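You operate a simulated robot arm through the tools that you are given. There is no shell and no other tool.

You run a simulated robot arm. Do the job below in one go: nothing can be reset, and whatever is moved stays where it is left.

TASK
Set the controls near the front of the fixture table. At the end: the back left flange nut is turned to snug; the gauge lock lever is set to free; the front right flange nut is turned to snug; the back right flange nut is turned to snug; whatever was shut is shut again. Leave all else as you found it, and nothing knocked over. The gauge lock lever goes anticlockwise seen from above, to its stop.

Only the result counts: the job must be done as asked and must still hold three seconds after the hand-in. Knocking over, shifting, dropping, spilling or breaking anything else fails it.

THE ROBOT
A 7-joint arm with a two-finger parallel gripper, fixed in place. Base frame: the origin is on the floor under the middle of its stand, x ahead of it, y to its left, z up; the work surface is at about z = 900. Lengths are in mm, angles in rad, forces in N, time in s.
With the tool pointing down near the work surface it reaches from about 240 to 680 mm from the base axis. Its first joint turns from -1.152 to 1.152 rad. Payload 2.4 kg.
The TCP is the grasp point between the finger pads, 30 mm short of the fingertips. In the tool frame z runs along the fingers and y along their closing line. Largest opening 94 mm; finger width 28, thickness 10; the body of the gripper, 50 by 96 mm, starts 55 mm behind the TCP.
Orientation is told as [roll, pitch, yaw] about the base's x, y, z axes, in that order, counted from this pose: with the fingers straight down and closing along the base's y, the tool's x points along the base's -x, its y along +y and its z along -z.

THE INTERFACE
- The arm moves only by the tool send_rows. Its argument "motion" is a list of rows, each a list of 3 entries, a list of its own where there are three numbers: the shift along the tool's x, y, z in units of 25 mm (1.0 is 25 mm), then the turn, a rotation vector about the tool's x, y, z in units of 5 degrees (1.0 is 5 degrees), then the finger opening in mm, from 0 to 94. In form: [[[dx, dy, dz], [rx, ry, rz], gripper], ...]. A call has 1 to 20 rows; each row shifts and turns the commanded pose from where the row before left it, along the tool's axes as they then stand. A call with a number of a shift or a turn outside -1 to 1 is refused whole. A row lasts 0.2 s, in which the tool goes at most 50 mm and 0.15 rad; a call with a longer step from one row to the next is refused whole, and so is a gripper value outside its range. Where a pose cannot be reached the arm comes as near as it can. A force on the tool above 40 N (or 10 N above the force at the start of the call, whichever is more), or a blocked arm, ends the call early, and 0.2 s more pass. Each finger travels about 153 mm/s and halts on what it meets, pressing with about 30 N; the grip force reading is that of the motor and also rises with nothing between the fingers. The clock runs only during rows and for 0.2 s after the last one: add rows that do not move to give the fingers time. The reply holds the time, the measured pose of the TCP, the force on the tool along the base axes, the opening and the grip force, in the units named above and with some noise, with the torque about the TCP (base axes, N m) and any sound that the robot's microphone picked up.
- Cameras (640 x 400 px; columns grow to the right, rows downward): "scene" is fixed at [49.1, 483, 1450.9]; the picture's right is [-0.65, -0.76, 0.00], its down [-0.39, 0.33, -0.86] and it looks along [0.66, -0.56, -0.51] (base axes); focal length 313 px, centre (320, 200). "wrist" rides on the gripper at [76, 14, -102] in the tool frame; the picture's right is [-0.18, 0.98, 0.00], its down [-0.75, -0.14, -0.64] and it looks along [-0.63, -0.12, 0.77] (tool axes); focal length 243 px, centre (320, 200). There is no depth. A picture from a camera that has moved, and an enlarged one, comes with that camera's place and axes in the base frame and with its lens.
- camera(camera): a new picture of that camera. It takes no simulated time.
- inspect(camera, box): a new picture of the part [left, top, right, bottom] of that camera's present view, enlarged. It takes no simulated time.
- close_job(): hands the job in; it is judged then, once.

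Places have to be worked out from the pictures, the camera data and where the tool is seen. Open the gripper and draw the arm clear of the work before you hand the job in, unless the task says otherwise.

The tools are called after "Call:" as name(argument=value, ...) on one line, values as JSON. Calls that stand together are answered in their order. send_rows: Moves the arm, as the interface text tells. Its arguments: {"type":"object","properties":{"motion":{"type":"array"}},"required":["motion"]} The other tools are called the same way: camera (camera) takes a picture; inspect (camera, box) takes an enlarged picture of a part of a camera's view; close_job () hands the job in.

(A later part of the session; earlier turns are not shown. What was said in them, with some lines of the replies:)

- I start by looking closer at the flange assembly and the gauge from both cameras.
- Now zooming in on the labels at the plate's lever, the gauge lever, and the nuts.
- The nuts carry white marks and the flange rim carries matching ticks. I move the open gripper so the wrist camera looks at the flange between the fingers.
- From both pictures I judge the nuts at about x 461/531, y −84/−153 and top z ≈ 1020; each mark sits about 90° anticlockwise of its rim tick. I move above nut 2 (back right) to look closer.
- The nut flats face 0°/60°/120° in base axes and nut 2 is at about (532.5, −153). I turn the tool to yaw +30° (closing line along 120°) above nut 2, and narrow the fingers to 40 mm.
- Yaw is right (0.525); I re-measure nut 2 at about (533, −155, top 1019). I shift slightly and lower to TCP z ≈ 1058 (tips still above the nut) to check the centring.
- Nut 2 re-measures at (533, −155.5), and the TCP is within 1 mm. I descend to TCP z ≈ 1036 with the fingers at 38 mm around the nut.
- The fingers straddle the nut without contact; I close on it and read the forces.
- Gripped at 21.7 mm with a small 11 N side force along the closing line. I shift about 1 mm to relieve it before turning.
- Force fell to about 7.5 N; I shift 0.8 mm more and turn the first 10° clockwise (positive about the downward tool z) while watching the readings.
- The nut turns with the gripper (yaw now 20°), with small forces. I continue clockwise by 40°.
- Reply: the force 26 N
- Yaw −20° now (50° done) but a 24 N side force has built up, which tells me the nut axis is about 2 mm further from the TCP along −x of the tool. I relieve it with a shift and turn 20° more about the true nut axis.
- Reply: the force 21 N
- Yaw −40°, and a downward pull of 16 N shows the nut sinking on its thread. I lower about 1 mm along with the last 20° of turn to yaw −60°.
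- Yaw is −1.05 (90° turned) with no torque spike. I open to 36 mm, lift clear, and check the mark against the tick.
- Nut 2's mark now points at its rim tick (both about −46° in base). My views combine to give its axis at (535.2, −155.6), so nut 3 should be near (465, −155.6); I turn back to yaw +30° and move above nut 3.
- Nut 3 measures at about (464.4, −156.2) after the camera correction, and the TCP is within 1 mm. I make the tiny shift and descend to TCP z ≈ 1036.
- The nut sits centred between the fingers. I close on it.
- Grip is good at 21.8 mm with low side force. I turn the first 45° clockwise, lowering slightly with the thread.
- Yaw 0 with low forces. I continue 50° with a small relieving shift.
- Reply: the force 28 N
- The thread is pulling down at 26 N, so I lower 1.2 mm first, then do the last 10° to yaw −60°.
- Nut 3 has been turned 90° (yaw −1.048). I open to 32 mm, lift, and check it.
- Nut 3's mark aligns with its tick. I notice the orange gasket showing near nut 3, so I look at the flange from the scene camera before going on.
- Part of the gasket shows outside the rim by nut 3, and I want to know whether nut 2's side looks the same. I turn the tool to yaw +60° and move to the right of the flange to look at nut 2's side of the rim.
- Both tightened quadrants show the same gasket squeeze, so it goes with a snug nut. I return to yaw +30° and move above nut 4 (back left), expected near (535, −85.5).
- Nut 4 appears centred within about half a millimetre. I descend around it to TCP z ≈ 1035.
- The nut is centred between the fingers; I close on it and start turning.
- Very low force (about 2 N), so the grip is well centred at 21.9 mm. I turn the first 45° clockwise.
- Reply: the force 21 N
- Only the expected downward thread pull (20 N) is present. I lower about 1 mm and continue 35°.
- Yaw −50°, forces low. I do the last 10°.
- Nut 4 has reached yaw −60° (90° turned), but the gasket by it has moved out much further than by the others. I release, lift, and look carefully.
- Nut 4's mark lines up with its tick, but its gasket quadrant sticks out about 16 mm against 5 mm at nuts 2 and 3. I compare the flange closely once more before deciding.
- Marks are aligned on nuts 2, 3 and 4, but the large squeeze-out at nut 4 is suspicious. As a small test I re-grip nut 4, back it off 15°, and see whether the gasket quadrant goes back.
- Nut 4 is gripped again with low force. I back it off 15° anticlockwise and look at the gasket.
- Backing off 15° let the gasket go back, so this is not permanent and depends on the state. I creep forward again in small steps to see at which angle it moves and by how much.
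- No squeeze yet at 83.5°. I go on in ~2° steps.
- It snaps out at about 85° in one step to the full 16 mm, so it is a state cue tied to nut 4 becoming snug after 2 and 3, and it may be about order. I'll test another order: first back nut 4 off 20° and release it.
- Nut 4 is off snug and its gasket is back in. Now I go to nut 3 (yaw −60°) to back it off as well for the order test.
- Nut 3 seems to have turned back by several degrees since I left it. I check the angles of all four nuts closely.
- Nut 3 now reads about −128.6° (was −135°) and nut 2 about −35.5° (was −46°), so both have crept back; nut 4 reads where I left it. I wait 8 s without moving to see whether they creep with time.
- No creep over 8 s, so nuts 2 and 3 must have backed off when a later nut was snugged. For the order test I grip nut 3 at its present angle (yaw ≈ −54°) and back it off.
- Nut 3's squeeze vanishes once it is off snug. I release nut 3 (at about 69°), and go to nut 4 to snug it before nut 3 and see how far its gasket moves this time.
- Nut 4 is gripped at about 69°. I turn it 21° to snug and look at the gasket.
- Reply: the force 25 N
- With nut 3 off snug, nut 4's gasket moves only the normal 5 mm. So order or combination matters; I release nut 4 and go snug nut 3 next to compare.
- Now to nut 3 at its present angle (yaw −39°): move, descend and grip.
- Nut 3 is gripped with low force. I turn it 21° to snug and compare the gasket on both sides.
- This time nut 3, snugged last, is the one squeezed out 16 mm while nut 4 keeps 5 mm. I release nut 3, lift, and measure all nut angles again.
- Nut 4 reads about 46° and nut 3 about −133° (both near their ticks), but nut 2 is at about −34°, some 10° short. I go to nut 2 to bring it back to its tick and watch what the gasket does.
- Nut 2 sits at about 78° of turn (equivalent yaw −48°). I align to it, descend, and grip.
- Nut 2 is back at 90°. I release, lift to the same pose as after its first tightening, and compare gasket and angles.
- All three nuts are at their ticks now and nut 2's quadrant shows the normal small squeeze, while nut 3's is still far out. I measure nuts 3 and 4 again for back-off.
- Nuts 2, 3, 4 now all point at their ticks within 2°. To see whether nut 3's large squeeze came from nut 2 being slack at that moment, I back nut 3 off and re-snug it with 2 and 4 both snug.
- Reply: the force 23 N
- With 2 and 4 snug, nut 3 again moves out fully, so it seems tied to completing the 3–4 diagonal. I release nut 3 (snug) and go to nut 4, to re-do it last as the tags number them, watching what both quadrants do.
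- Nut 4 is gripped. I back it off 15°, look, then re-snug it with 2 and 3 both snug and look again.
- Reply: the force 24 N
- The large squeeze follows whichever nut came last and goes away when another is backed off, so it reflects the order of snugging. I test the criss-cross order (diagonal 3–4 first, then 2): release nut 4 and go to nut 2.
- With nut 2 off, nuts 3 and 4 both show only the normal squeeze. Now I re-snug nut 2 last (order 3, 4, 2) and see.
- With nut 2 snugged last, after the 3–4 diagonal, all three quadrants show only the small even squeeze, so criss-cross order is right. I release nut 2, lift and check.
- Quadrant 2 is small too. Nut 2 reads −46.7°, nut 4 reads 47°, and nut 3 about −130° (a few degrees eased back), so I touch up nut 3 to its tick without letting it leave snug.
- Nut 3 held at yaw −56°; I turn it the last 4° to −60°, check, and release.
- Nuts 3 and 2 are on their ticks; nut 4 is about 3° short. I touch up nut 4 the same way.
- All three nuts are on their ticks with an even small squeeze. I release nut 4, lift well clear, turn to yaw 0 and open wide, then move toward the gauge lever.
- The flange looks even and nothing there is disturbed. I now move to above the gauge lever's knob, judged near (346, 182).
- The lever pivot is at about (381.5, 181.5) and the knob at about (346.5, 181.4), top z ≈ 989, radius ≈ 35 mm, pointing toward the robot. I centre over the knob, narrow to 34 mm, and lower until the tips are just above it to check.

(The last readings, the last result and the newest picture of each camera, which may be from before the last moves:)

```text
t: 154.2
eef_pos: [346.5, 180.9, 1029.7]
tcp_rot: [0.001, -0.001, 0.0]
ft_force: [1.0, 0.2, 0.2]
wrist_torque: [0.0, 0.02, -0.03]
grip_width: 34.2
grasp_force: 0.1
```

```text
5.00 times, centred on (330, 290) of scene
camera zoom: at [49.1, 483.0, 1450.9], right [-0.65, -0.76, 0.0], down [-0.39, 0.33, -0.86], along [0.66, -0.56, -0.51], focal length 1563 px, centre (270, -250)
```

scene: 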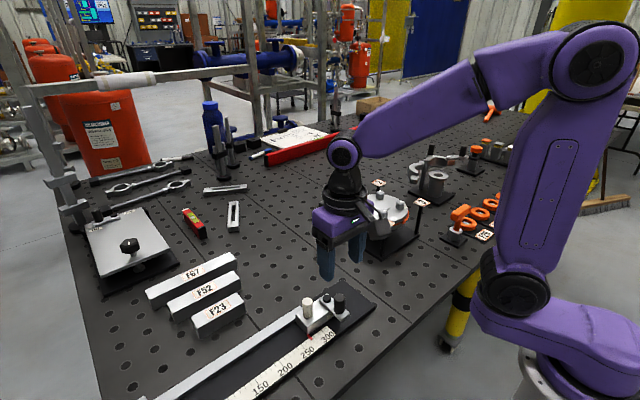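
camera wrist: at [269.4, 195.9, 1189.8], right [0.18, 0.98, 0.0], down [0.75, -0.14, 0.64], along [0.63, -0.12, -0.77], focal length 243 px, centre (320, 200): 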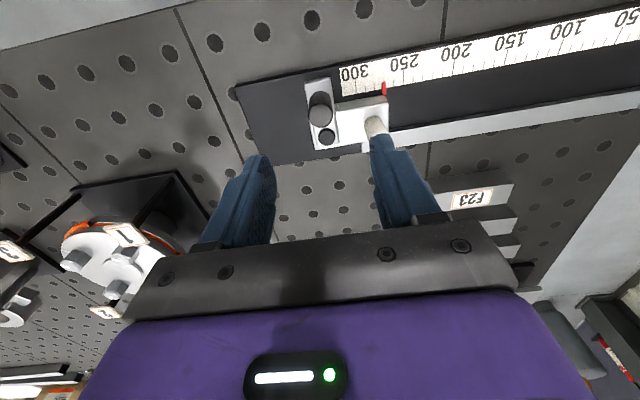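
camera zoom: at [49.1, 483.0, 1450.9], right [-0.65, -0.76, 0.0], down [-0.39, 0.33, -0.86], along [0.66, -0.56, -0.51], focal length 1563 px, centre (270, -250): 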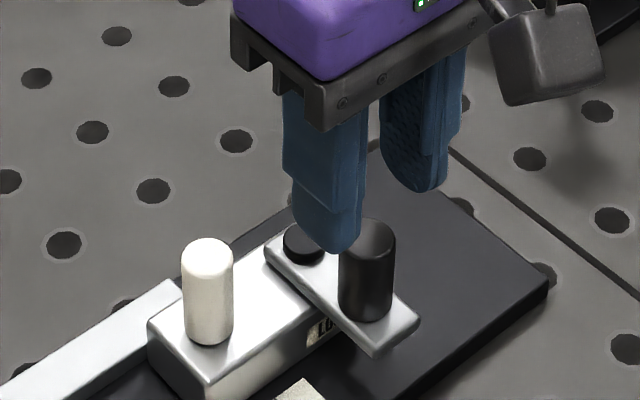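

The knob is centred between the fingers. I lower to TCP z ≈ 992 (tips ≈ 962, above the lever plate), watching force.

Call:
send_rows(motion=[[[0, 0, 0.4], [0, 0, 0], 34], [[0, 0, 0.4], [0, 0, 0], 34], [[0, 0, 0.4], [0, 0, 0], 34], [[0, 0, 0.3], [0, 0, 0], 34], [[0, 0, 0], [0, 0, 0], 34]])

Call:
inspect(camera="wrist", box=[230, 80, 410, 215])

Call:
inspect(camera="scene", box=[280, 250, 380, 330])

```text
t: 155.4
eef_pos: [345.7, 180.2, 990.9]
tcp_rot: [0.0, 0.0, -0.001]
ft_force: [-0.1, -0.2, 0.6]
wrist_torque: [-0.01, 0.0, 0.01]
grip_width: 33.9
grasp_force: 0.1
```

```text
2.96 times, centred on (320, 148) of wrist
camera zoom: at [270.6, 194.8, 1094.9], right [0.18, 0.98, 0.0], down [0.75, -0.14, 0.64], along [0.63, -0.12, -0.77], focal length 719 px, centre (320, 356)
```

zoom: 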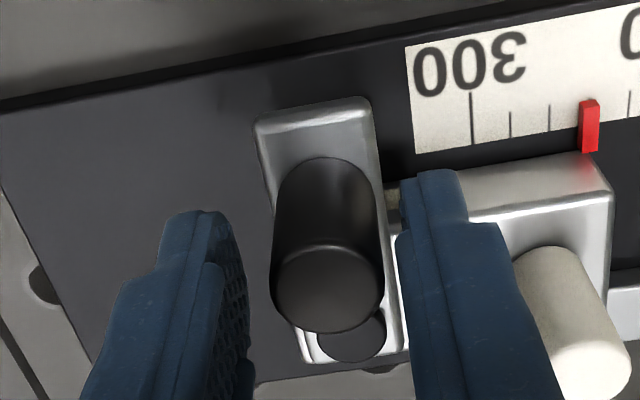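

```text
5.00 times, centred on (330, 290) of scene
camera zoom: at [49.1, 483.0, 1450.9], right [-0.65, -0.76, 0.0], down [-0.39, 0.33, -0.86], along [0.66, -0.56, -0.51], focal length 1563 px, centre (270, -250)
```

zoom: 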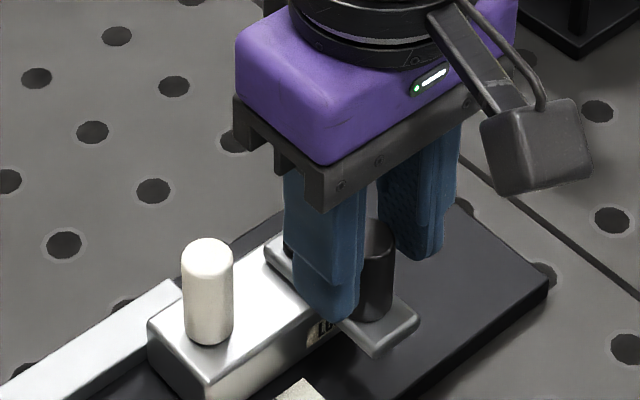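

The knob sits between the fingers without contact. I narrow to 24 mm as a loose cage and begin moving along the arc anticlockwise (about the pivot), 15° first.

Call:
send_rows(motion=[[[0, 0, 0], [0, 0, 0], 28], [[0, 0, 0], [0, 0, 0], 24], [[0, 0, 0], [0, 0, 0], 24], [[-0.0027, -0.061, 0], [0, 0, -0.5], 24], [[-0.0027, -0.061, 0], [0, 0, -0.5], 24], [[-0.0027, -0.061, 0], [0, 0, -0.5], 24], [[-0.0027, -0.061, 0], [0, 0, -0.5], 24], [[-0.0027, -0.061, 0], [0, 0, -0.5], 24], [[-0.0027, -0.061, 0], [0, 0, -0.5], 24], [[0, 0, 0], [0, 0, 0], 24]])

Call:
inspect(camera="wrist", box=[230, 80, 410, 215])

Call:
inspect(camera="scene", box=[280, 250, 380, 330])

```text
t: 157.6
eef_pos: [348.7, 170.7, 992.5]
tcp_rot: [0.001, 0.001, 0.263]
ft_force: [-0.7, -0.1, 0.0]
wrist_torque: [0.02, 0.0, -0.01]
grip_width: 24.7
grasp_force: 0.0
```

```text
2.96 times, centred on (320, 148) of wrist
camera zoom: at [271.3, 165.5, 1095.2], right [-0.08, 1.0, 0.0], down [0.76, 0.06, 0.64], along [0.64, 0.05, -0.77], focal length 719 px, centre (320, 356)
```

zoom: 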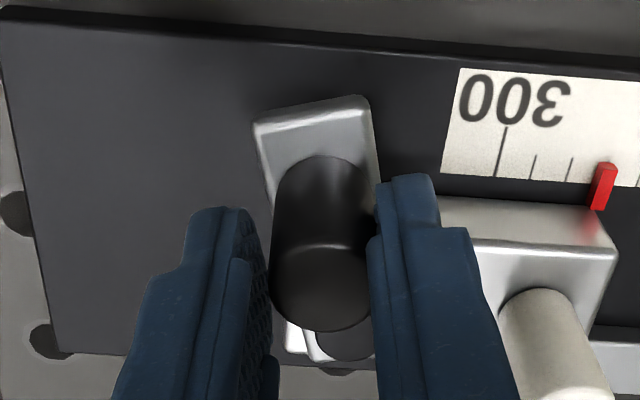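

```text
5.00 times, centred on (330, 290) of scene
camera zoom: at [49.1, 483.0, 1450.9], right [-0.65, -0.76, 0.0], down [-0.39, 0.33, -0.86], along [0.66, -0.56, -0.51], focal length 1563 px, centre (270, -250)
```

zoom: 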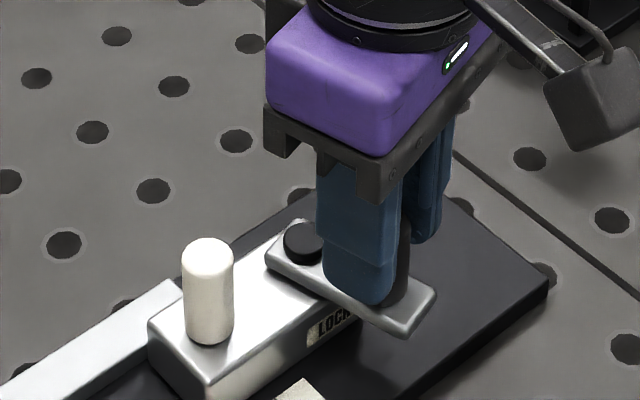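

The lever follows easily with almost no force and the slide has not moved. I continue 40°.

Call:
send_rows(motion=[[[-0.0027, -0.061, 0], [0, 0, -0.5], 24], [[-0.0027, -0.061, 0], [0, 0, -0.5], 24], [[-0.0027, -0.061, 0], [0, 0, -0.5], 24], [[-0.0027, -0.061, 0], [0, 0, -0.5], 24], [[-0.0027, -0.061, 0], [0, 0, -0.5], 24], [[-0.0027, -0.061, 0], [0, 0, -0.5], 24], [[-0.0027, -0.061, 0], [0, 0, -0.5], 24], [[-0.0027, -0.061, 0], [0, 0, -0.5], 24], [[-0.0027, -0.061, 0], [0, 0, -0.5], 24], [[-0.0027, -0.061, 0], [0, 0, -0.5], 24], [[-0.0027, -0.061, 0], [0, 0, -0.5], 24], [[-0.0027, -0.061, 0], [0, 0, -0.5], 24], [[-0.0027, -0.061, 0], [0, 0, -0.5], 24], [[-0.0027, -0.061, 0], [0, 0, -0.5], 24], [[-0.0027, -0.061, 0], [0, 0, -0.5], 24], [[-0.0027, -0.061, 0], [0, 0, -0.5], 24], [[0, 0, 0], [0, 0, 0], 24]])

Call:
inspect(camera="wrist", box=[230, 80, 410, 215])

Call:
inspect(camera="scene", box=[280, 250, 380, 330])

```text
t: 161.2
eef_pos: [362.2, 154.4, 992.5]
tcp_rot: [0.002, 0.001, 0.961]
ft_force: [0.0, -0.9, -0.5]
wrist_torque: [0.03, 0.04, 0.03]
grip_width: 24.5
grasp_force: 0.8
```

```text
2.96 times, centred on (320, 148) of wrist
camera zoom: at [307.8, 99.1, 1095.1], right [-0.7, 0.71, 0.0], down [0.55, 0.54, 0.64], along [0.46, 0.45, -0.77], focal length 719 px, centre (320, 356)
```

zoom: 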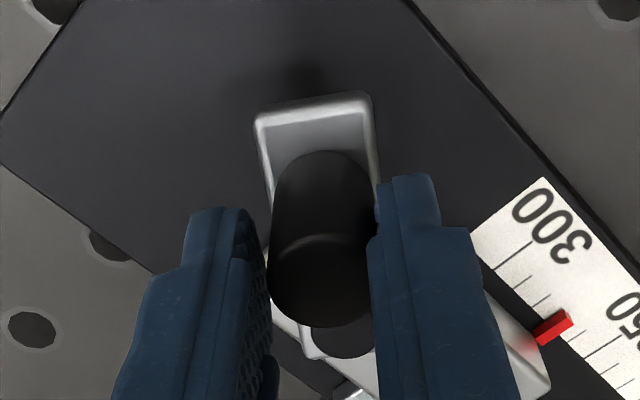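

```text
5.00 times, centred on (330, 290) of scene
camera zoom: at [49.1, 483.0, 1450.9], right [-0.65, -0.76, 0.0], down [-0.39, 0.33, -0.86], along [0.66, -0.56, -0.51], focal length 1563 px, centre (270, -250)
```

zoom: 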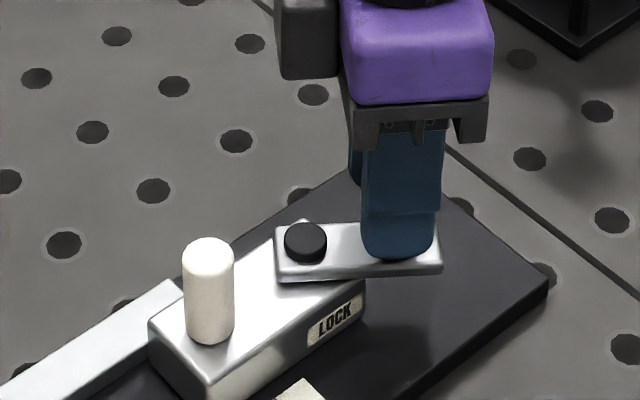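

Lever now near 55° with no load, and the slide is still at its place. I continue 30° more.

Call:
send_rows(motion=[[[-0.0027, -0.061, 0], [0, 0, -0.5], 24], [[-0.0027, -0.061, 0], [0, 0, -0.5], 24], [[-0.0027, -0.061, 0], [0, 0, -0.5], 24], [[-0.0027, -0.061, 0], [0, 0, -0.5], 24], [[-0.0027, -0.061, 0], [0, 0, -0.5], 24], [[-0.0027, -0.061, 0], [0, 0, -0.5], 24], [[-0.0027, -0.061, 0], [0, 0, -0.5], 24], [[-0.0027, -0.061, 0], [0, 0, -0.5], 24], [[-0.0027, -0.061, 0], [0, 0, -0.5], 24], [[-0.0027, -0.061, 0], [0, 0, -0.5], 24], [[-0.0027, -0.061, 0], [0, 0, -0.5], 24], [[-0.0027, -0.061, 0], [0, 0, -0.5], 24], [[0, 0, 0], [0, 0, 0], 24]])

Call:
inspect(camera="wrist", box=[230, 80, 410, 215])

Call:
inspect(camera="scene", box=[280, 250, 380, 330])

```text
t: 164.0
eef_pos: [379.3, 147.9, 992.1]
tcp_rot: [0.002, 0.001, 1.486]
ft_force: [-7.0, 1.7, -1.0]
wrist_torque: [0.04, 0.14, 0.01]
grip_width: 27.8
grasp_force: 3.0
```

```text
2.96 times, centred on (320, 148) of wrist
camera zoom: at [358.8, 73.2, 1095.1], right [-0.96, 0.27, 0.0], down [0.21, 0.74, 0.64], along [0.17, 0.62, -0.77], focal length 719 px, centre (320, 356)
```

zoom: 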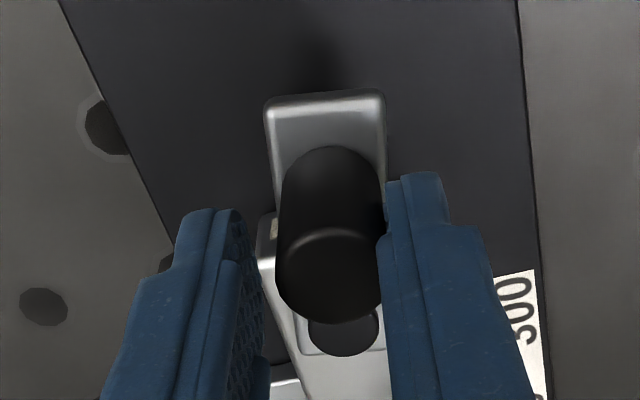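

```text
5.00 times, centred on (330, 290) of scene
camera zoom: at [48.9, 483.1, 1450.9], right [-0.65, -0.76, 0.0], down [-0.39, 0.33, -0.86], along [0.66, -0.56, -0.51], focal length 1563 px, centre (270, -250)
```

zoom: 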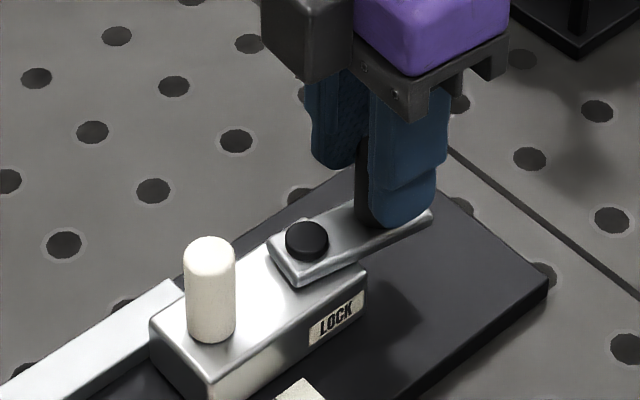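

The lever has come against its stop (7 N push, lever lagging the tool). I check that the slide's pointer has not shifted, before releasing.

Call:
inspect(camera="scene", box=[290, 285, 360, 335])

Call:
inspect(camera="scene", box=[220, 270, 390, 400])

Call:
inspect(camera="scene", box=[295, 320, 335, 350])

```text
8.00 times, centred on (325, 310) of scene
camera zoom: at [48.9, 483.1, 1450.9], right [-0.65, -0.76, 0.0], down [-0.39, 0.33, -0.86], along [0.66, -0.56, -0.51], focal length 2501 px, centre (280, -680)
```

zoom: 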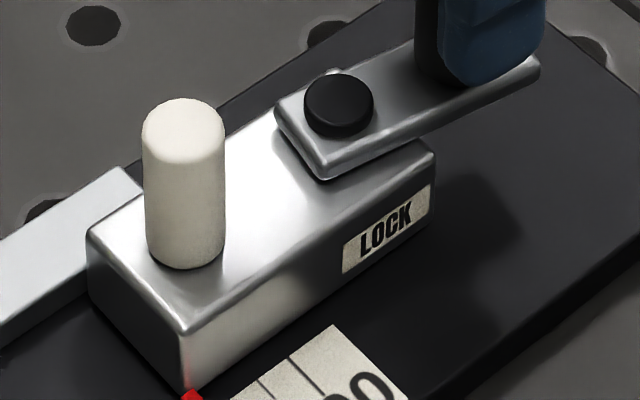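

```text
3.08 times, centred on (305, 335) of scene
camera zoom: at [48.9, 483.1, 1450.9], right [-0.65, -0.76, 0.0], down [-0.39, 0.33, -0.86], along [0.66, -0.56, -0.51], focal length 962 px, centre (366, -215)
```

zoom: 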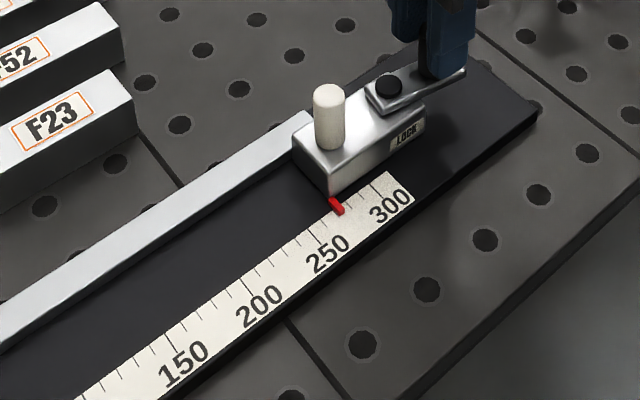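

```text
13.33 times, centred on (315, 335) of scene
camera zoom: at [48.9, 483.1, 1450.9], right [-0.65, -0.76, 0.0], down [-0.39, 0.33, -0.86], along [0.66, -0.56, -0.51], focal length 4169 px, centre (387, -1600)
```

zoom: 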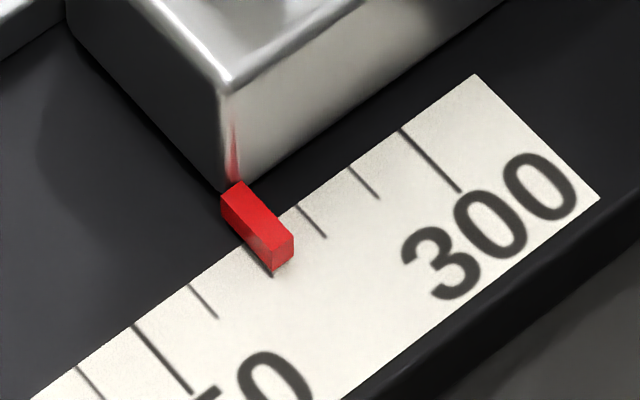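

The slide seems about 1 mm toward the 300 end (the push had a small sideways part), and the lever reads about 80° round. I open the fingers first, then re-centre on the knob with the closing line exactly across the rail so no further sideways push arises.

Call:
send_rows(motion=[[[0, 0, 0], [0, 0, 0], 36], [[0, 0, 0], [0, 0, 0], 36], [[0.04, 0.067, 0], [0, 0, -0.5], 36], [[0.04, 0.067, 0], [0, 0, -0.5], 36], [[0, 0, 0], [0, 0, 0], 36]])

Call:
inspect(camera="wrist", box=[230, 80, 410, 215])

Call:
inspect(camera="scene", box=[290, 285, 360, 335])

Call:
inspect(camera="scene", box=[295, 320, 335, 350])

```text
t: 165.2
eef_pos: [376.4, 147.1, 993.4]
tcp_rot: [-0.002, 0.0, 1.572]
ft_force: [-0.7, -0.3, -0.4]
wrist_torque: [0.01, 0.0, -0.02]
grip_width: 35.9
grasp_force: 0.0
```

```text
2.96 times, centred on (320, 148) of wrist
camera zoom: at [362.1, 70.0, 1095.4], right [-0.98, 0.18, 0.0], down [0.14, 0.75, 0.64], along [0.12, 0.63, -0.77], focal length 719 px, centre (320, 356)
```

zoom: 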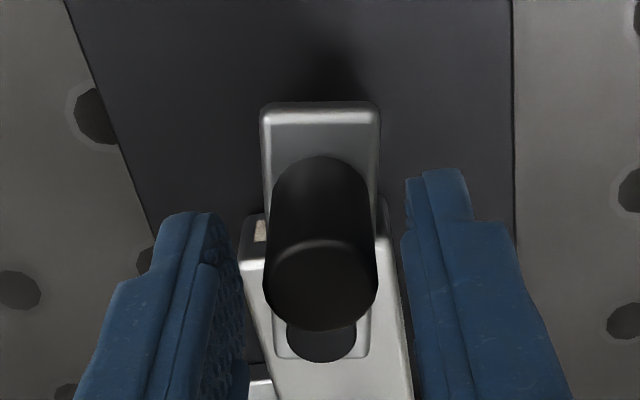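

```text
8.00 times, centred on (325, 310) of scene
camera zoom: at [49.1, 483.0, 1450.9], right [-0.65, -0.76, 0.0], down [-0.39, 0.33, -0.86], along [0.66, -0.56, -0.51], focal length 2501 px, centre (280, -680)
```

zoom: 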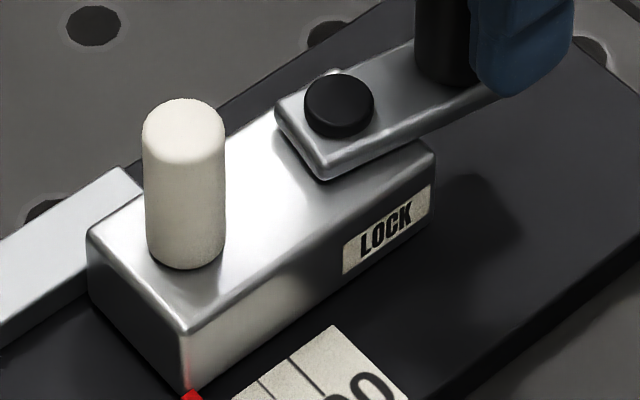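

```text
13.33 times, centred on (315, 335) of scene
camera zoom: at [49.1, 483.0, 1450.9], right [-0.65, -0.76, 0.0], down [-0.39, 0.33, -0.86], along [0.66, -0.56, -0.51], focal length 4169 px, centre (387, -1600)
```

zoom: 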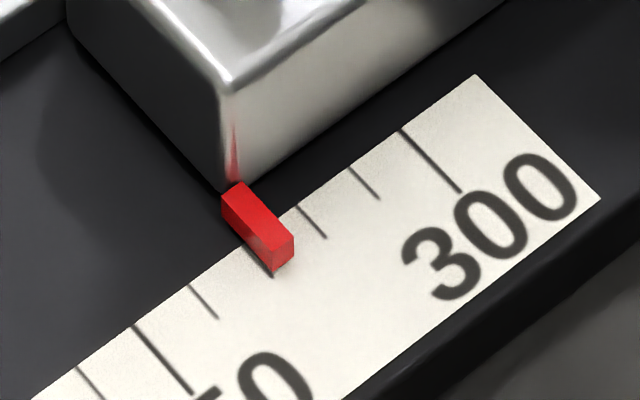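

The lever is about 80° round and the slide moved roughly 0.9 mm. I now grip the knob squarely across the rail and push gently in +x to test whether this is the stop.

Call:
send_rows(motion=[[[0, 0, 0], [0, 0, 0], 28], [[0, 0, 0], [0, 0, 0], 22], [[0, 0, 0], [0, 0, 0], 16], [[0, 0, 0], [0, 0, 0], 16]])

Call:
inspect(camera="scene", box=[290, 285, 360, 335])

Call:
inspect(camera="wrist", box=[230, 80, 410, 215])

```text
t: 166.2
eef_pos: [376.3, 146.8, 992.2]
tcp_rot: [-0.001, 0.0, 1.573]
ft_force: [-2.6, -0.3, 1.2]
wrist_torque: [0.01, 0.12, 0.02]
grip_width: 21.3
grasp_force: 45.1
```

```text
8.00 times, centred on (325, 310) of scene
camera zoom: at [49.0, 483.0, 1450.9], right [-0.65, -0.76, 0.0], down [-0.39, 0.33, -0.86], along [0.66, -0.56, -0.51], focal length 2501 px, centre (280, -680)
```

zoom: 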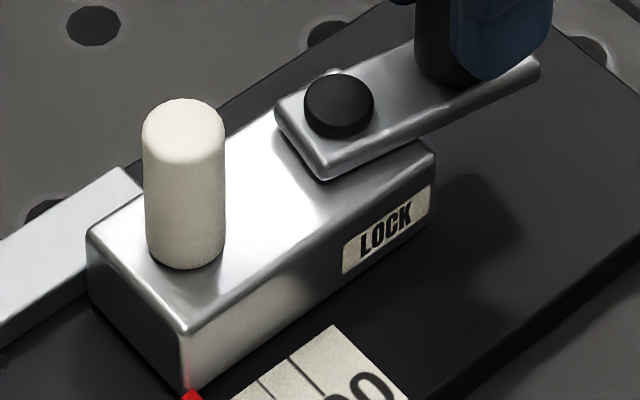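

```text
2.96 times, centred on (320, 148) of wrist
camera zoom: at [361.9, 70.0, 1095.4], right [-0.98, 0.18, 0.0], down [0.14, 0.75, 0.64], along [0.12, 0.63, -0.77], focal length 719 px, centre (320, 356)
```

zoom: 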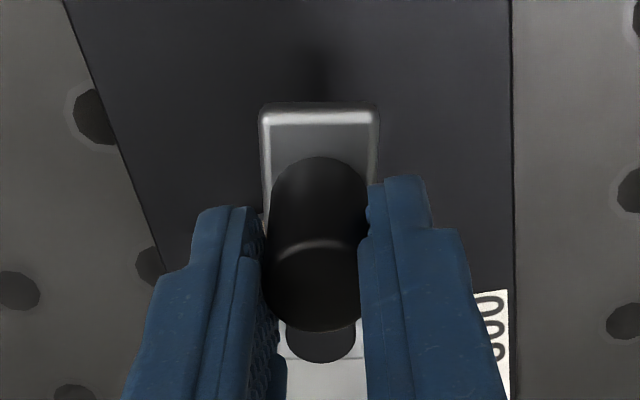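

Call:
send_rows(motion=[[[0, -0.04, 0], [0, 0, 0], 16], [[0, 0, 0], [0, 0, 0], 16]])

Call:
send_rows(motion=[[[0, -0.04, 0], [0, 0, 0], 16], [[0, 0, 0], [0, 0, 0], 16]])

Call:
inspect(camera="scene", box=[290, 285, 360, 335])

```text
t: 166.8
eef_pos: [375.1, 146.1, 993.4]
tcp_rot: [0.002, -0.001, 1.57]
ft_force: [-13.6, -1.7, 10.2]
wrist_torque: [0.84, 0.27, 0.03]
grip_width: 21.3
grasp_force: 45.5
```

```text
t: 167.4
eef_pos: [376.3, 147.1, 992.7]
tcp_rot: [0.003, 0.002, 1.573]
ft_force: [-26.8, 0.5, 23.6]
wrist_torque: [0.97, 0.42, -0.09]
grip_width: 21.3
grasp_force: 44.6
```

```text
8.00 times, centred on (325, 310) of scene
camera zoom: at [48.0, 482.9, 1451.0], right [-0.65, -0.76, 0.0], down [-0.39, 0.33, -0.86], along [0.66, -0.56, -0.51], focal length 2501 px, centre (280, -680)
```

zoom: 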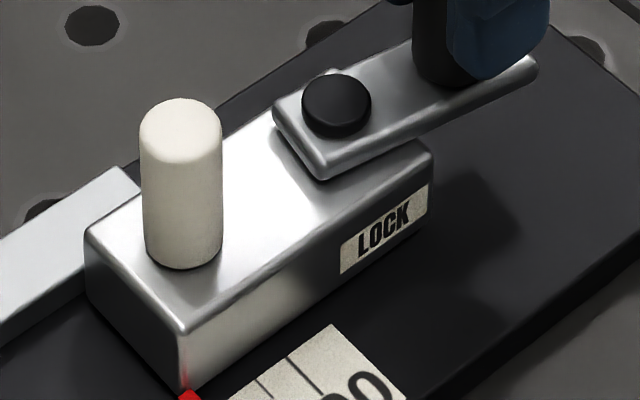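

A hard stop: 13 N per mm with no lever motion, so the lever is at its free stop. I relieve the push, and while still holding the knob ease the slide 0.9 mm back in +y.

Call:
send_rows(motion=[[[0, 0.04, 0], [0, 0, 0], 16], [[0, 0.036, 0], [0, 0, 0], 16], [[0, 0, 0], [0, 0, 0], 16]])

Call:
send_rows(motion=[[[-0.018, 0, 0], [0, 0, 0], 16], [[-0.018, 0, 0], [0, 0, 0], 16], [[0, 0, 0], [0, 0, 0], 16]])

Call:
inspect(camera="scene", box=[290, 285, 360, 335])

Call:
inspect(camera="scene", box=[295, 320, 335, 350])

```text
t: 168.2
eef_pos: [376.6, 146.1, 994.1]
tcp_rot: [0.0, 0.003, 1.572]
ft_force: [-13.2, -0.5, 12.1]
wrist_torque: [-1.21, 0.36, -0.16]
grip_width: 21.2
grasp_force: 44.3
```

```text
t: 169.0
eef_pos: [375.2, 147.3, 993.0]
tcp_rot: [0.002, -0.001, 1.571]
ft_force: [-11.1, -2.1, 8.1]
wrist_torque: [-1.29, 0.32, -0.08]
grip_width: 21.3
grasp_force: 45.1
```

```text
8.00 times, centred on (325, 310) of scene
camera zoom: at [48.7, 483.0, 1450.9], right [-0.65, -0.76, 0.0], down [-0.39, 0.33, -0.86], along [0.66, -0.56, -0.51], focal length 2501 px, centre (280, -680)
```

zoom: 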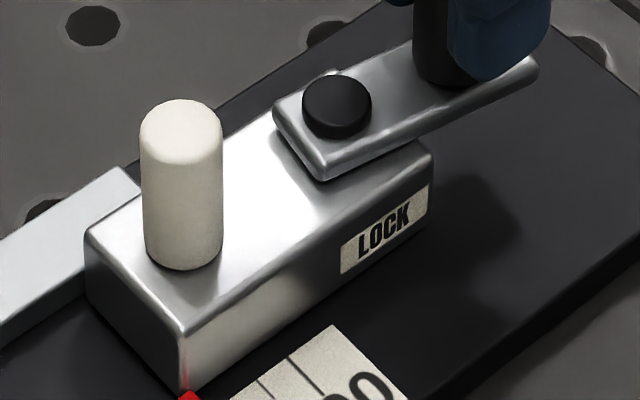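

```text
13.33 times, centred on (315, 335) of scene
camera zoom: at [48.7, 483.0, 1450.9], right [-0.65, -0.76, 0.0], down [-0.39, 0.33, -0.86], along [0.66, -0.56, -0.51], focal length 4169 px, centre (387, -1600)
```

zoom: 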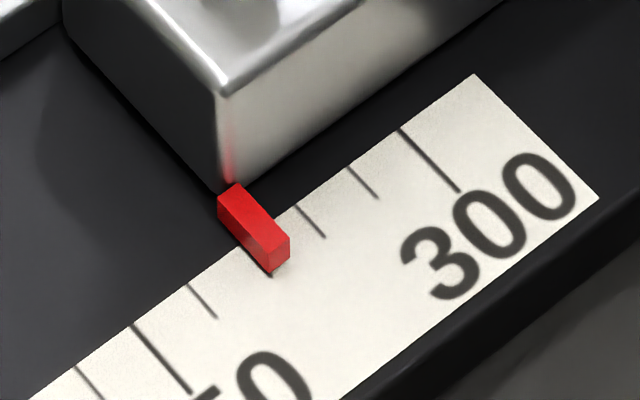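

Call:
send_rows(motion=[[[0, 0.03, 0], [0, 0, 0], 16], [[-0.02, 0, 0], [0, 0, 0], 16], [[0, 0, 0], [0, 0, 0], 16]])

Call:
inspect(camera="scene", box=[290, 285, 360, 335])

Call:
inspect(camera="scene", box=[295, 320, 335, 350])

```text
t: 169.8
eef_pos: [375.0, 146.9, 992.8]
tcp_rot: [-0.001, -0.001, 1.571]
ft_force: [-4.9, -1.8, 8.8]
wrist_torque: [-1.17, 0.3, -0.13]
grip_width: 21.5
grasp_force: 44.7
```

```text
8.00 times, centred on (325, 310) of scene
camera zoom: at [48.9, 483.0, 1450.9], right [-0.65, -0.76, 0.0], down [-0.39, 0.33, -0.86], along [0.66, -0.56, -0.51], focal length 2501 px, centre (280, -680)
```

zoom: 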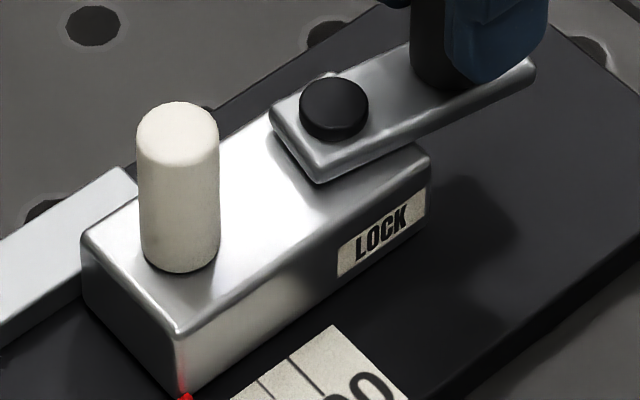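

```text
13.33 times, centred on (315, 335) of scene
camera zoom: at [48.9, 483.0, 1450.9], right [-0.65, -0.76, 0.0], down [-0.39, 0.33, -0.86], along [0.66, -0.56, -0.51], focal length 4169 px, centre (387, -1600)
```

zoom: 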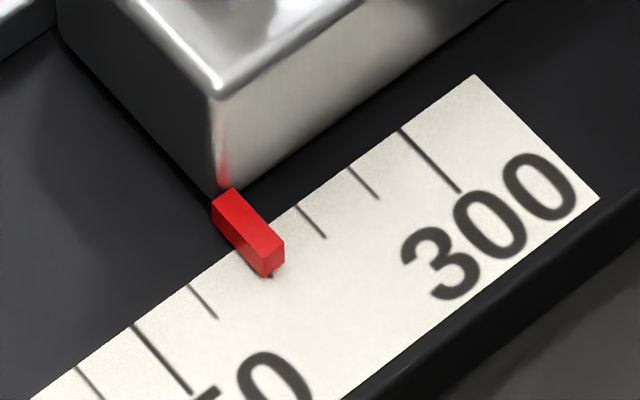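

Slightly past the original spot (about 0.4 mm); I nudge back 0.4 mm and check.

Call:
send_rows(motion=[[[0.016, 0, 0], [0, 0, 0], 16], [[0, 0, 0], [0, 0, 0], 16]])

Call:
inspect(camera="scene", box=[290, 285, 360, 335])

```text
t: 170.4
eef_pos: [375.5, 148.4, 993.1]
tcp_rot: [-0.003, -0.002, 1.573]
ft_force: [-3.5, 1.2, 6.7]
wrist_torque: [-0.57, 0.23, -0.03]
grip_width: 21.3
grasp_force: 45.1
```

```text
8.00 times, centred on (325, 310) of scene
camera zoom: at [48.9, 483.0, 1450.9], right [-0.65, -0.76, 0.0], down [-0.39, 0.33, -0.86], along [0.66, -0.56, -0.51], focal length 2501 px, centre (280, -680)
```

zoom: 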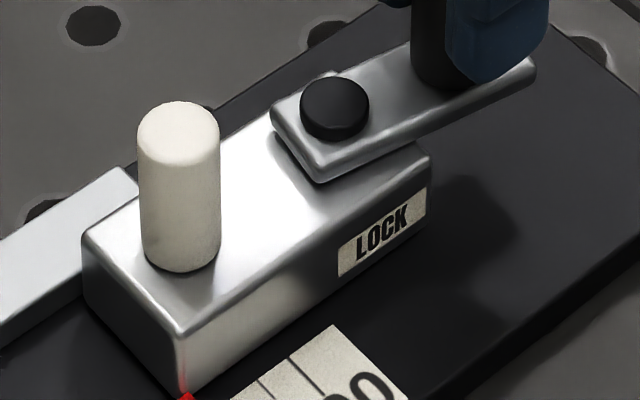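

The slide is back within about 0.2 mm of where it started. I open the fingers and lift straight up.

Call:
send_rows(motion=[[[0, 0, 0], [0, 0, 0], 26], [[0, 0, 0], [0, 0, 0], 34], [[0, 0, 0], [0, 0, 0], 34], [[0, 0, -0.4], [0, 0, 0], 34], [[0, 0, -0.5], [0, 0, 0], 34], [[0, 0, -0.7], [0, 0, 0], 34], [[0, 0, -0.9], [0, 0, 0], 34], [[0, 0, -0.9], [0, 0, 0], 34], [[0, 0, 0], [0, 0, 0], 34]])

Call:
inspect(camera="scene", box=[290, 285, 360, 335])

Call:
inspect(camera="scene", box=[220, 270, 390, 400])

Call:
camera(camera="wrist")

```text
t: 172.4
eef_pos: [375.7, 145.8, 1079.2]
tcp_rot: [0.001, 0.001, 1.572]
ft_force: [-0.8, 0.5, -0.1]
wrist_torque: [0.02, -0.01, 0.0]
grip_width: 33.9
grasp_force: 0.1
```

```text
8.00 times, centred on (325, 310) of scene
camera zoom: at [49.1, 483.0, 1450.9], right [-0.65, -0.76, 0.0], down [-0.39, 0.33, -0.86], along [0.66, -0.56, -0.51], focal length 2501 px, centre (280, -680)
```

zoom: 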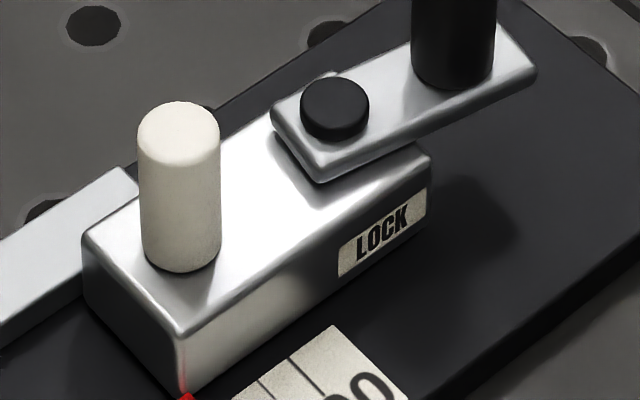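

```text
3.08 times, centred on (305, 335) of scene
camera zoom: at [49.1, 483.0, 1450.9], right [-0.65, -0.76, 0.0], down [-0.39, 0.33, -0.86], along [0.66, -0.56, -0.51], focal length 962 px, centre (366, -215)
```

zoom: 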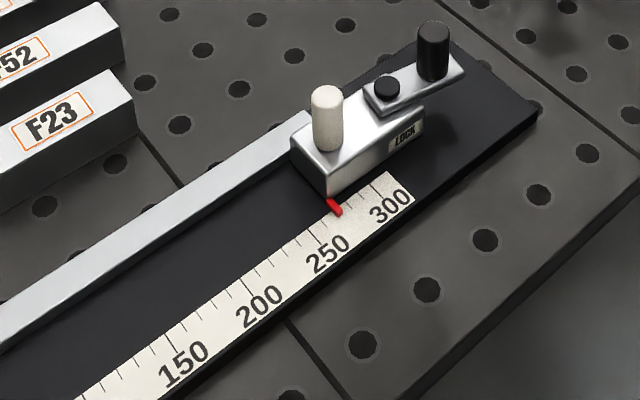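

```text
taken
camera wrist: at [362.0, 70.3, 1180.7], right [-0.98, 0.18, 0.0], down [0.14, 0.75, 0.64], along [0.12, 0.63, -0.77], focal length 243 px, centre (320, 200)
```

wrist: 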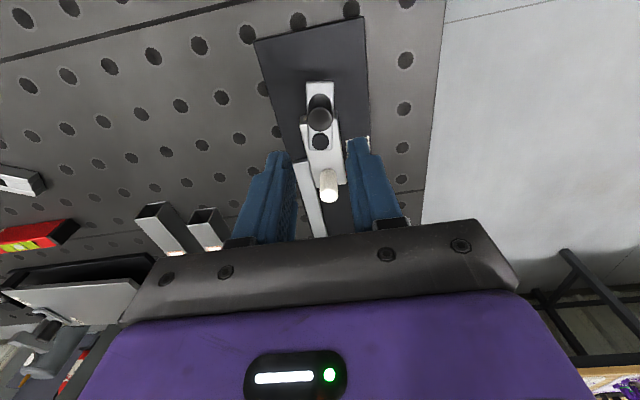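

The lever is at its free stop with the slide at its original place. I lift, turn back to yaw 0, and go look at the flange a last time.

Call:
send_rows(motion=[[[0, 0, -0.9], [0, 0, 0], 50], [[0, 0, -0.9], [0, 0, 0], 60], [[0, 0, -0.9], [0, 0, 1], 70], [[0, 0, 0], [0, 0, 1], 80], [[0, 0, 0], [0, 0, 1], 94], [[0, 0, 0], [0, 0, 1], 94], [[0, 0, 0], [0, 0, 1], 94], [[0, 0, 0], [0, 0, 1], 94], [[0, 0, 0], [0, 0, 1], 94], [[0, 0, 0], [0, 0, 1], 94], [[0, 0, 0], [0, 0, 1], 94], [[0, 0, 0], [0, 0, 1], 94], [[0, 0, 0], [0, 0, 1], 94], [[0, 0, 0], [0, 0, 1], 94], [[0, 0, 0], [0, 0, 1], 94], [[0, 0, 0], [0, 0, 1], 94], [[0, 0, 0], [0, 0, 1], 94], [[0, 0, 0], [0, 0, 1], 94], [[0, 0, 0], [0, 0, 1], 94], [[0, 0, 0], [0, 0, 1], 94]])

Call:
send_rows(motion=[[[-0.196, -0.96, 0], [0, 0, 0], 94], [[-0.196, -0.96, 0], [0, 0, 0], 94], [[-0.196, -0.96, 0], [0, 0, 0], 94], [[-0.196, -0.96, 0], [0, 0, 0], 94], [[-0.196, -0.96, 0], [0, 0, 0], 94], [[-0.196, -0.96, 0], [0, 0, 0], 94], [[-0.196, -0.96, 0], [0, 0, 0], 94], [[-0.196, -0.96, 0], [0, 0, 0], 94], [[-0.196, -0.96, 0], [0, 0, 0], 94], [[-0.196, -0.96, 0], [0, 0, 0], 94], [[-0.196, -0.96, 0], [0, 0, 0], 94], [[0, 0, 0], [0, 0, 0], 94]])

Call:
camera(camera="wrist")

Call:
inspect(camera="wrist", box=[240, 60, 400, 180])

Call:
camera(camera="scene")

```text
t: 176.6
eef_pos: [375.5, 145.3, 1145.0]
tcp_rot: [-0.001, -0.002, -0.001]
ft_force: [-0.1, 0.0, -0.5]
wrist_torque: [-0.03, 0.01, -0.01]
grip_width: 93.8
grasp_force: 0.1
```

```text
t: 179.2
eef_pos: [430.0, -118.0, 1145.1]
tcp_rot: [0.001, 0.0, -0.001]
ft_force: [0.8, 0.2, 0.3]
wrist_torque: [0.0, -0.01, 0.01]
grip_width: 93.9
grasp_force: 0.0
```

```text
taken
camera wrist: at [354.1, -102.8, 1247.9], right [0.18, 0.98, 0.0], down [0.75, -0.14, 0.64], along [0.63, -0.12, -0.77], focal length 243 px, centre (320, 200)
```

wrist: 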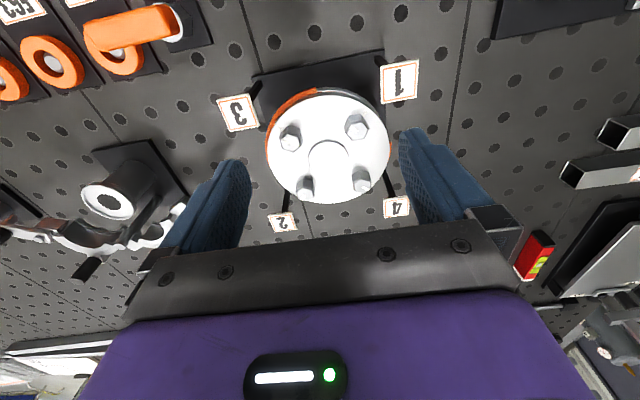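

```text
3.33 times, centred on (320, 120) of wrist
camera zoom: at [354.1, -102.8, 1247.9], right [0.18, 0.98, 0.0], down [0.75, -0.14, 0.64], along [0.63, -0.12, -0.77], focal length 809 px, centre (320, 467)
```

zoom: 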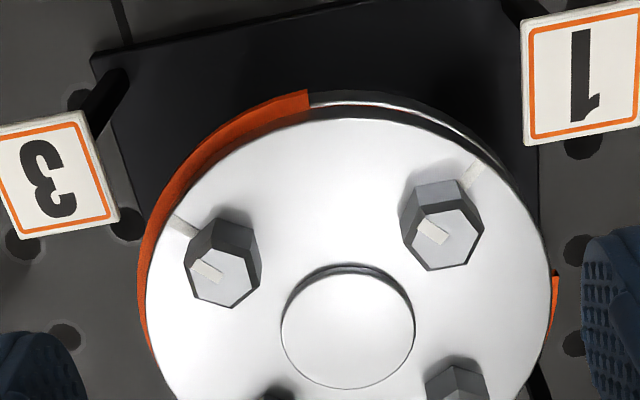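

```text
taken
```

scene: 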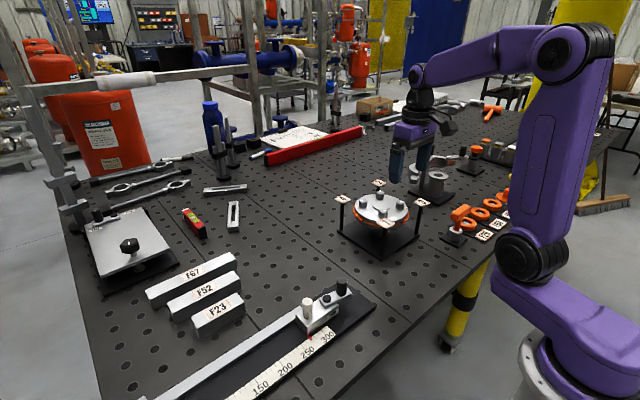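

Call:
inspect(camera="wrist", box=[268, 110, 318, 160])

Call:
inspect(camera="wrist", box=[285, 160, 335, 210])

Call:
inspect(camera="wrist", box=[340, 155, 390, 205])

Call:
inspect(camera="scene", box=[330, 175, 434, 240])

Call:
inspect(camera="scene", box=[355, 185, 411, 220])

```text
8.00 times, centred on (293, 135) of wrist
camera zoom: at [354.1, -102.8, 1247.9], right [0.18, 0.98, 0.0], down [0.75, -0.14, 0.64], along [0.63, -0.12, -0.77], focal length 1941 px, centre (536, 720)
```

zoom: 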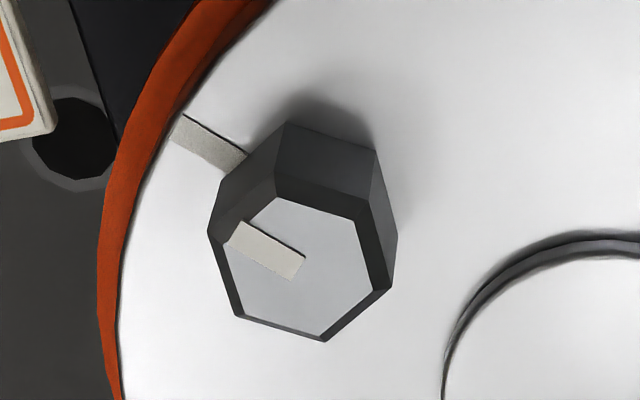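

```text
8.00 times, centred on (310, 185) of wrist
camera zoom: at [354.1, -102.8, 1247.9], right [0.18, 0.98, 0.0], down [0.75, -0.14, 0.64], along [0.63, -0.12, -0.77], focal length 1941 px, centre (400, 320)
```

zoom: 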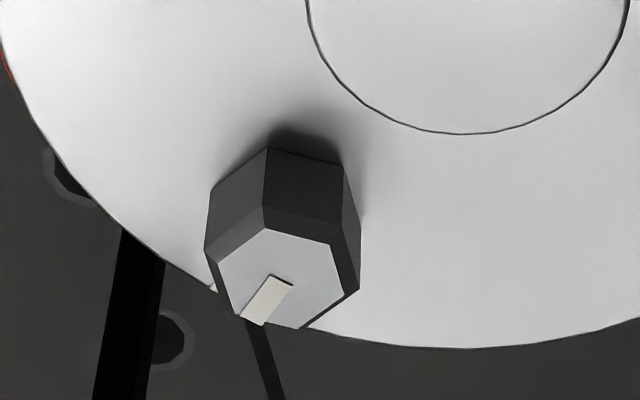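

```text
8.00 times, centred on (365, 180) of wrist
camera zoom: at [354.1, -102.8, 1247.9], right [0.18, 0.98, 0.0], down [0.75, -0.14, 0.64], along [0.63, -0.12, -0.77], focal length 1941 px, centre (-40, 360)
```

zoom: 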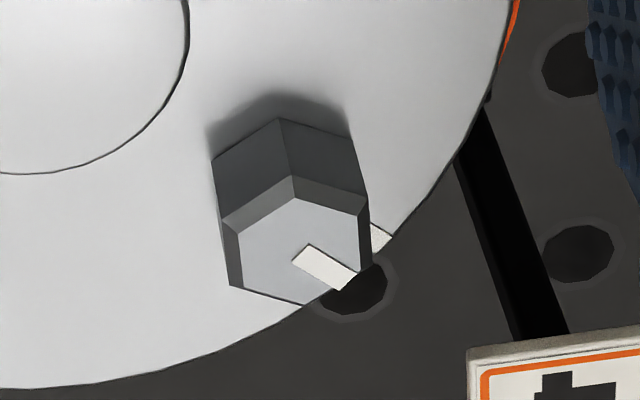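

```text
6.15 times, centred on (382, 208) of scene
camera zoom: at [49.1, 483.0, 1450.9], right [-0.65, -0.76, 0.0], down [-0.39, 0.33, -0.86], along [0.66, -0.56, -0.51], focal length 1924 px, centre (-62, 154)
```

zoom: 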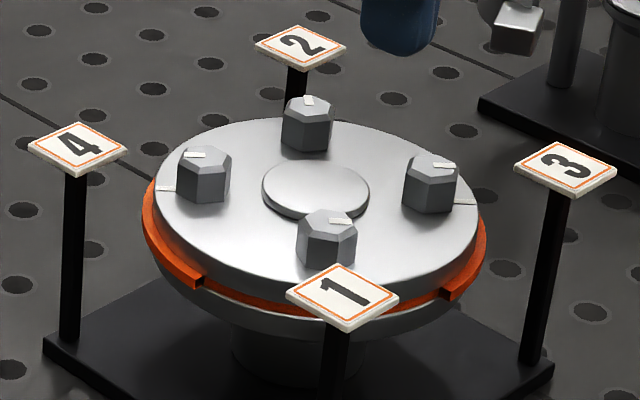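

```text
11.43 times, centred on (383, 202) of scene
camera zoom: at [49.1, 483.0, 1450.9], right [-0.65, -0.76, 0.0], down [-0.39, 0.33, -0.86], along [0.66, -0.56, -0.51], focal length 3573 px, centre (-400, 171)
```

zoom: 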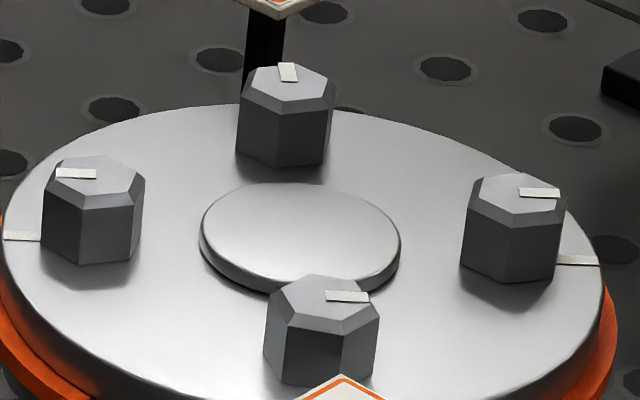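

All three nuts point at their ticks (−135°, −42°, 46°), nut 1 and the tags are untouched, the gasket is even, and the lever is at free. I draw the arm back to its starting height with the gripper open.

Call:
send_rows(motion=[[[0.3, 0.6, -0.4], [0, 0, 0], 94], [[0.3, 0.7, -0.4], [0, 0, 0], 94], [[0.3, 0.7, -0.4], [0, 0, 0], 94], [[0.3, 0.7, -0.4], [0, 0, 0], 94], [[0.3, 0.7, -0.4], [0, 0, 0], 94], [[0.3, 0.7, -0.4], [0, 0, 0], 94], [[0.3, 0.7, -0.4], [0, 0, 0], 94], [[0.3, 0.7, -0.2], [0, 0, 0], 94], [[0, 0, 0], [0, 0, 0], 94], [[0, 0, 0], [0, 0, 0], 94]])

Call:
camera(camera="scene")

Call:
inspect(camera="scene", box=[220, 270, 390, 400])

Call:
inspect(camera="scene", box=[330, 165, 450, 265])

```text
t: 181.4
eef_pos: [370.3, 21.6, 1219.6]
tcp_rot: [0.001, 0.001, -0.002]
ft_force: [-0.3, 0.7, 0.4]
wrist_torque: [-0.03, -0.01, -0.01]
grip_width: 94.2
grasp_force: 0.0
```

```text
taken
```

scene: 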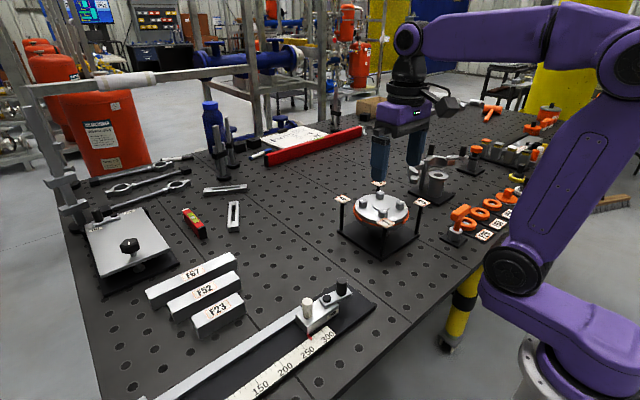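

```text
3.08 times, centred on (305, 335) of scene
camera zoom: at [49.1, 483.0, 1450.9], right [-0.65, -0.76, 0.0], down [-0.39, 0.33, -0.86], along [0.66, -0.56, -0.51], focal length 962 px, centre (366, -215)
```

zoom: 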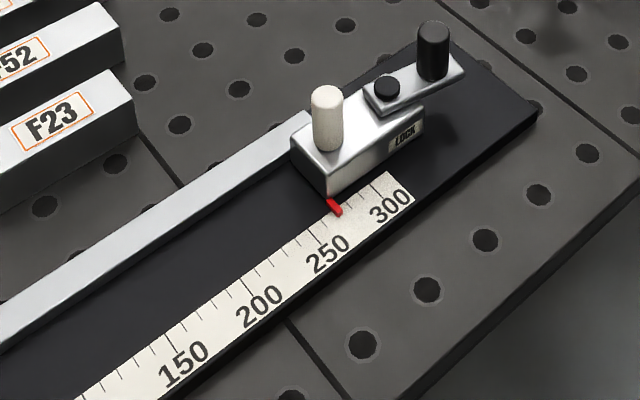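

```text
4.00 times, centred on (390, 215) of scene
camera zoom: at [49.1, 483.0, 1450.9], right [-0.65, -0.76, 0.0], down [-0.39, 0.33, -0.86], along [0.66, -0.56, -0.51], focal length 1251 px, centre (40, 140)
```

zoom: 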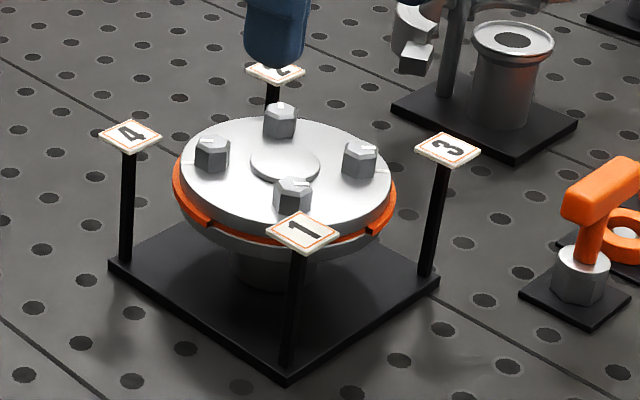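

The arm is clear with the gripper open, the three nuts sit at their ticks, the lever is at free, and everything else is as found. I hand the job in.

Call:
close_job()

```text
The job is handed in.
```

The job is handed in. At hand-in, the back left, front right and back right flange nuts pointed at their snug ticks to within about 3°. The gauge lock lever was at its anticlockwise stop, at free. I don't have the verdict yet.

- **Nut order:** On the first pass I tightened back right, then front right, then back left. That pushed the gasket far out beside the last nut and let the first two back off by several degrees. Backing nuts off and re-tightening them with the front right and back left pair done before back right left only a small, even squeeze at all three. I then touched up the angles.
- **Gauge slide:** Turning the lever moved the slide about 1 mm toward the 300 end. I eased it back to within about 0.2 mm of where it started.
- **Everything else:** The front left nut and the number tags were not touched. Nothing needed opening, so nothing had to be shut again. The gripper is open and the arm is clear of the work.

The brief didn't mention the gasket. It now shows a small squeeze at each of the three tightened nuts, which was not there at the start. I took this as normal for a snug nut.
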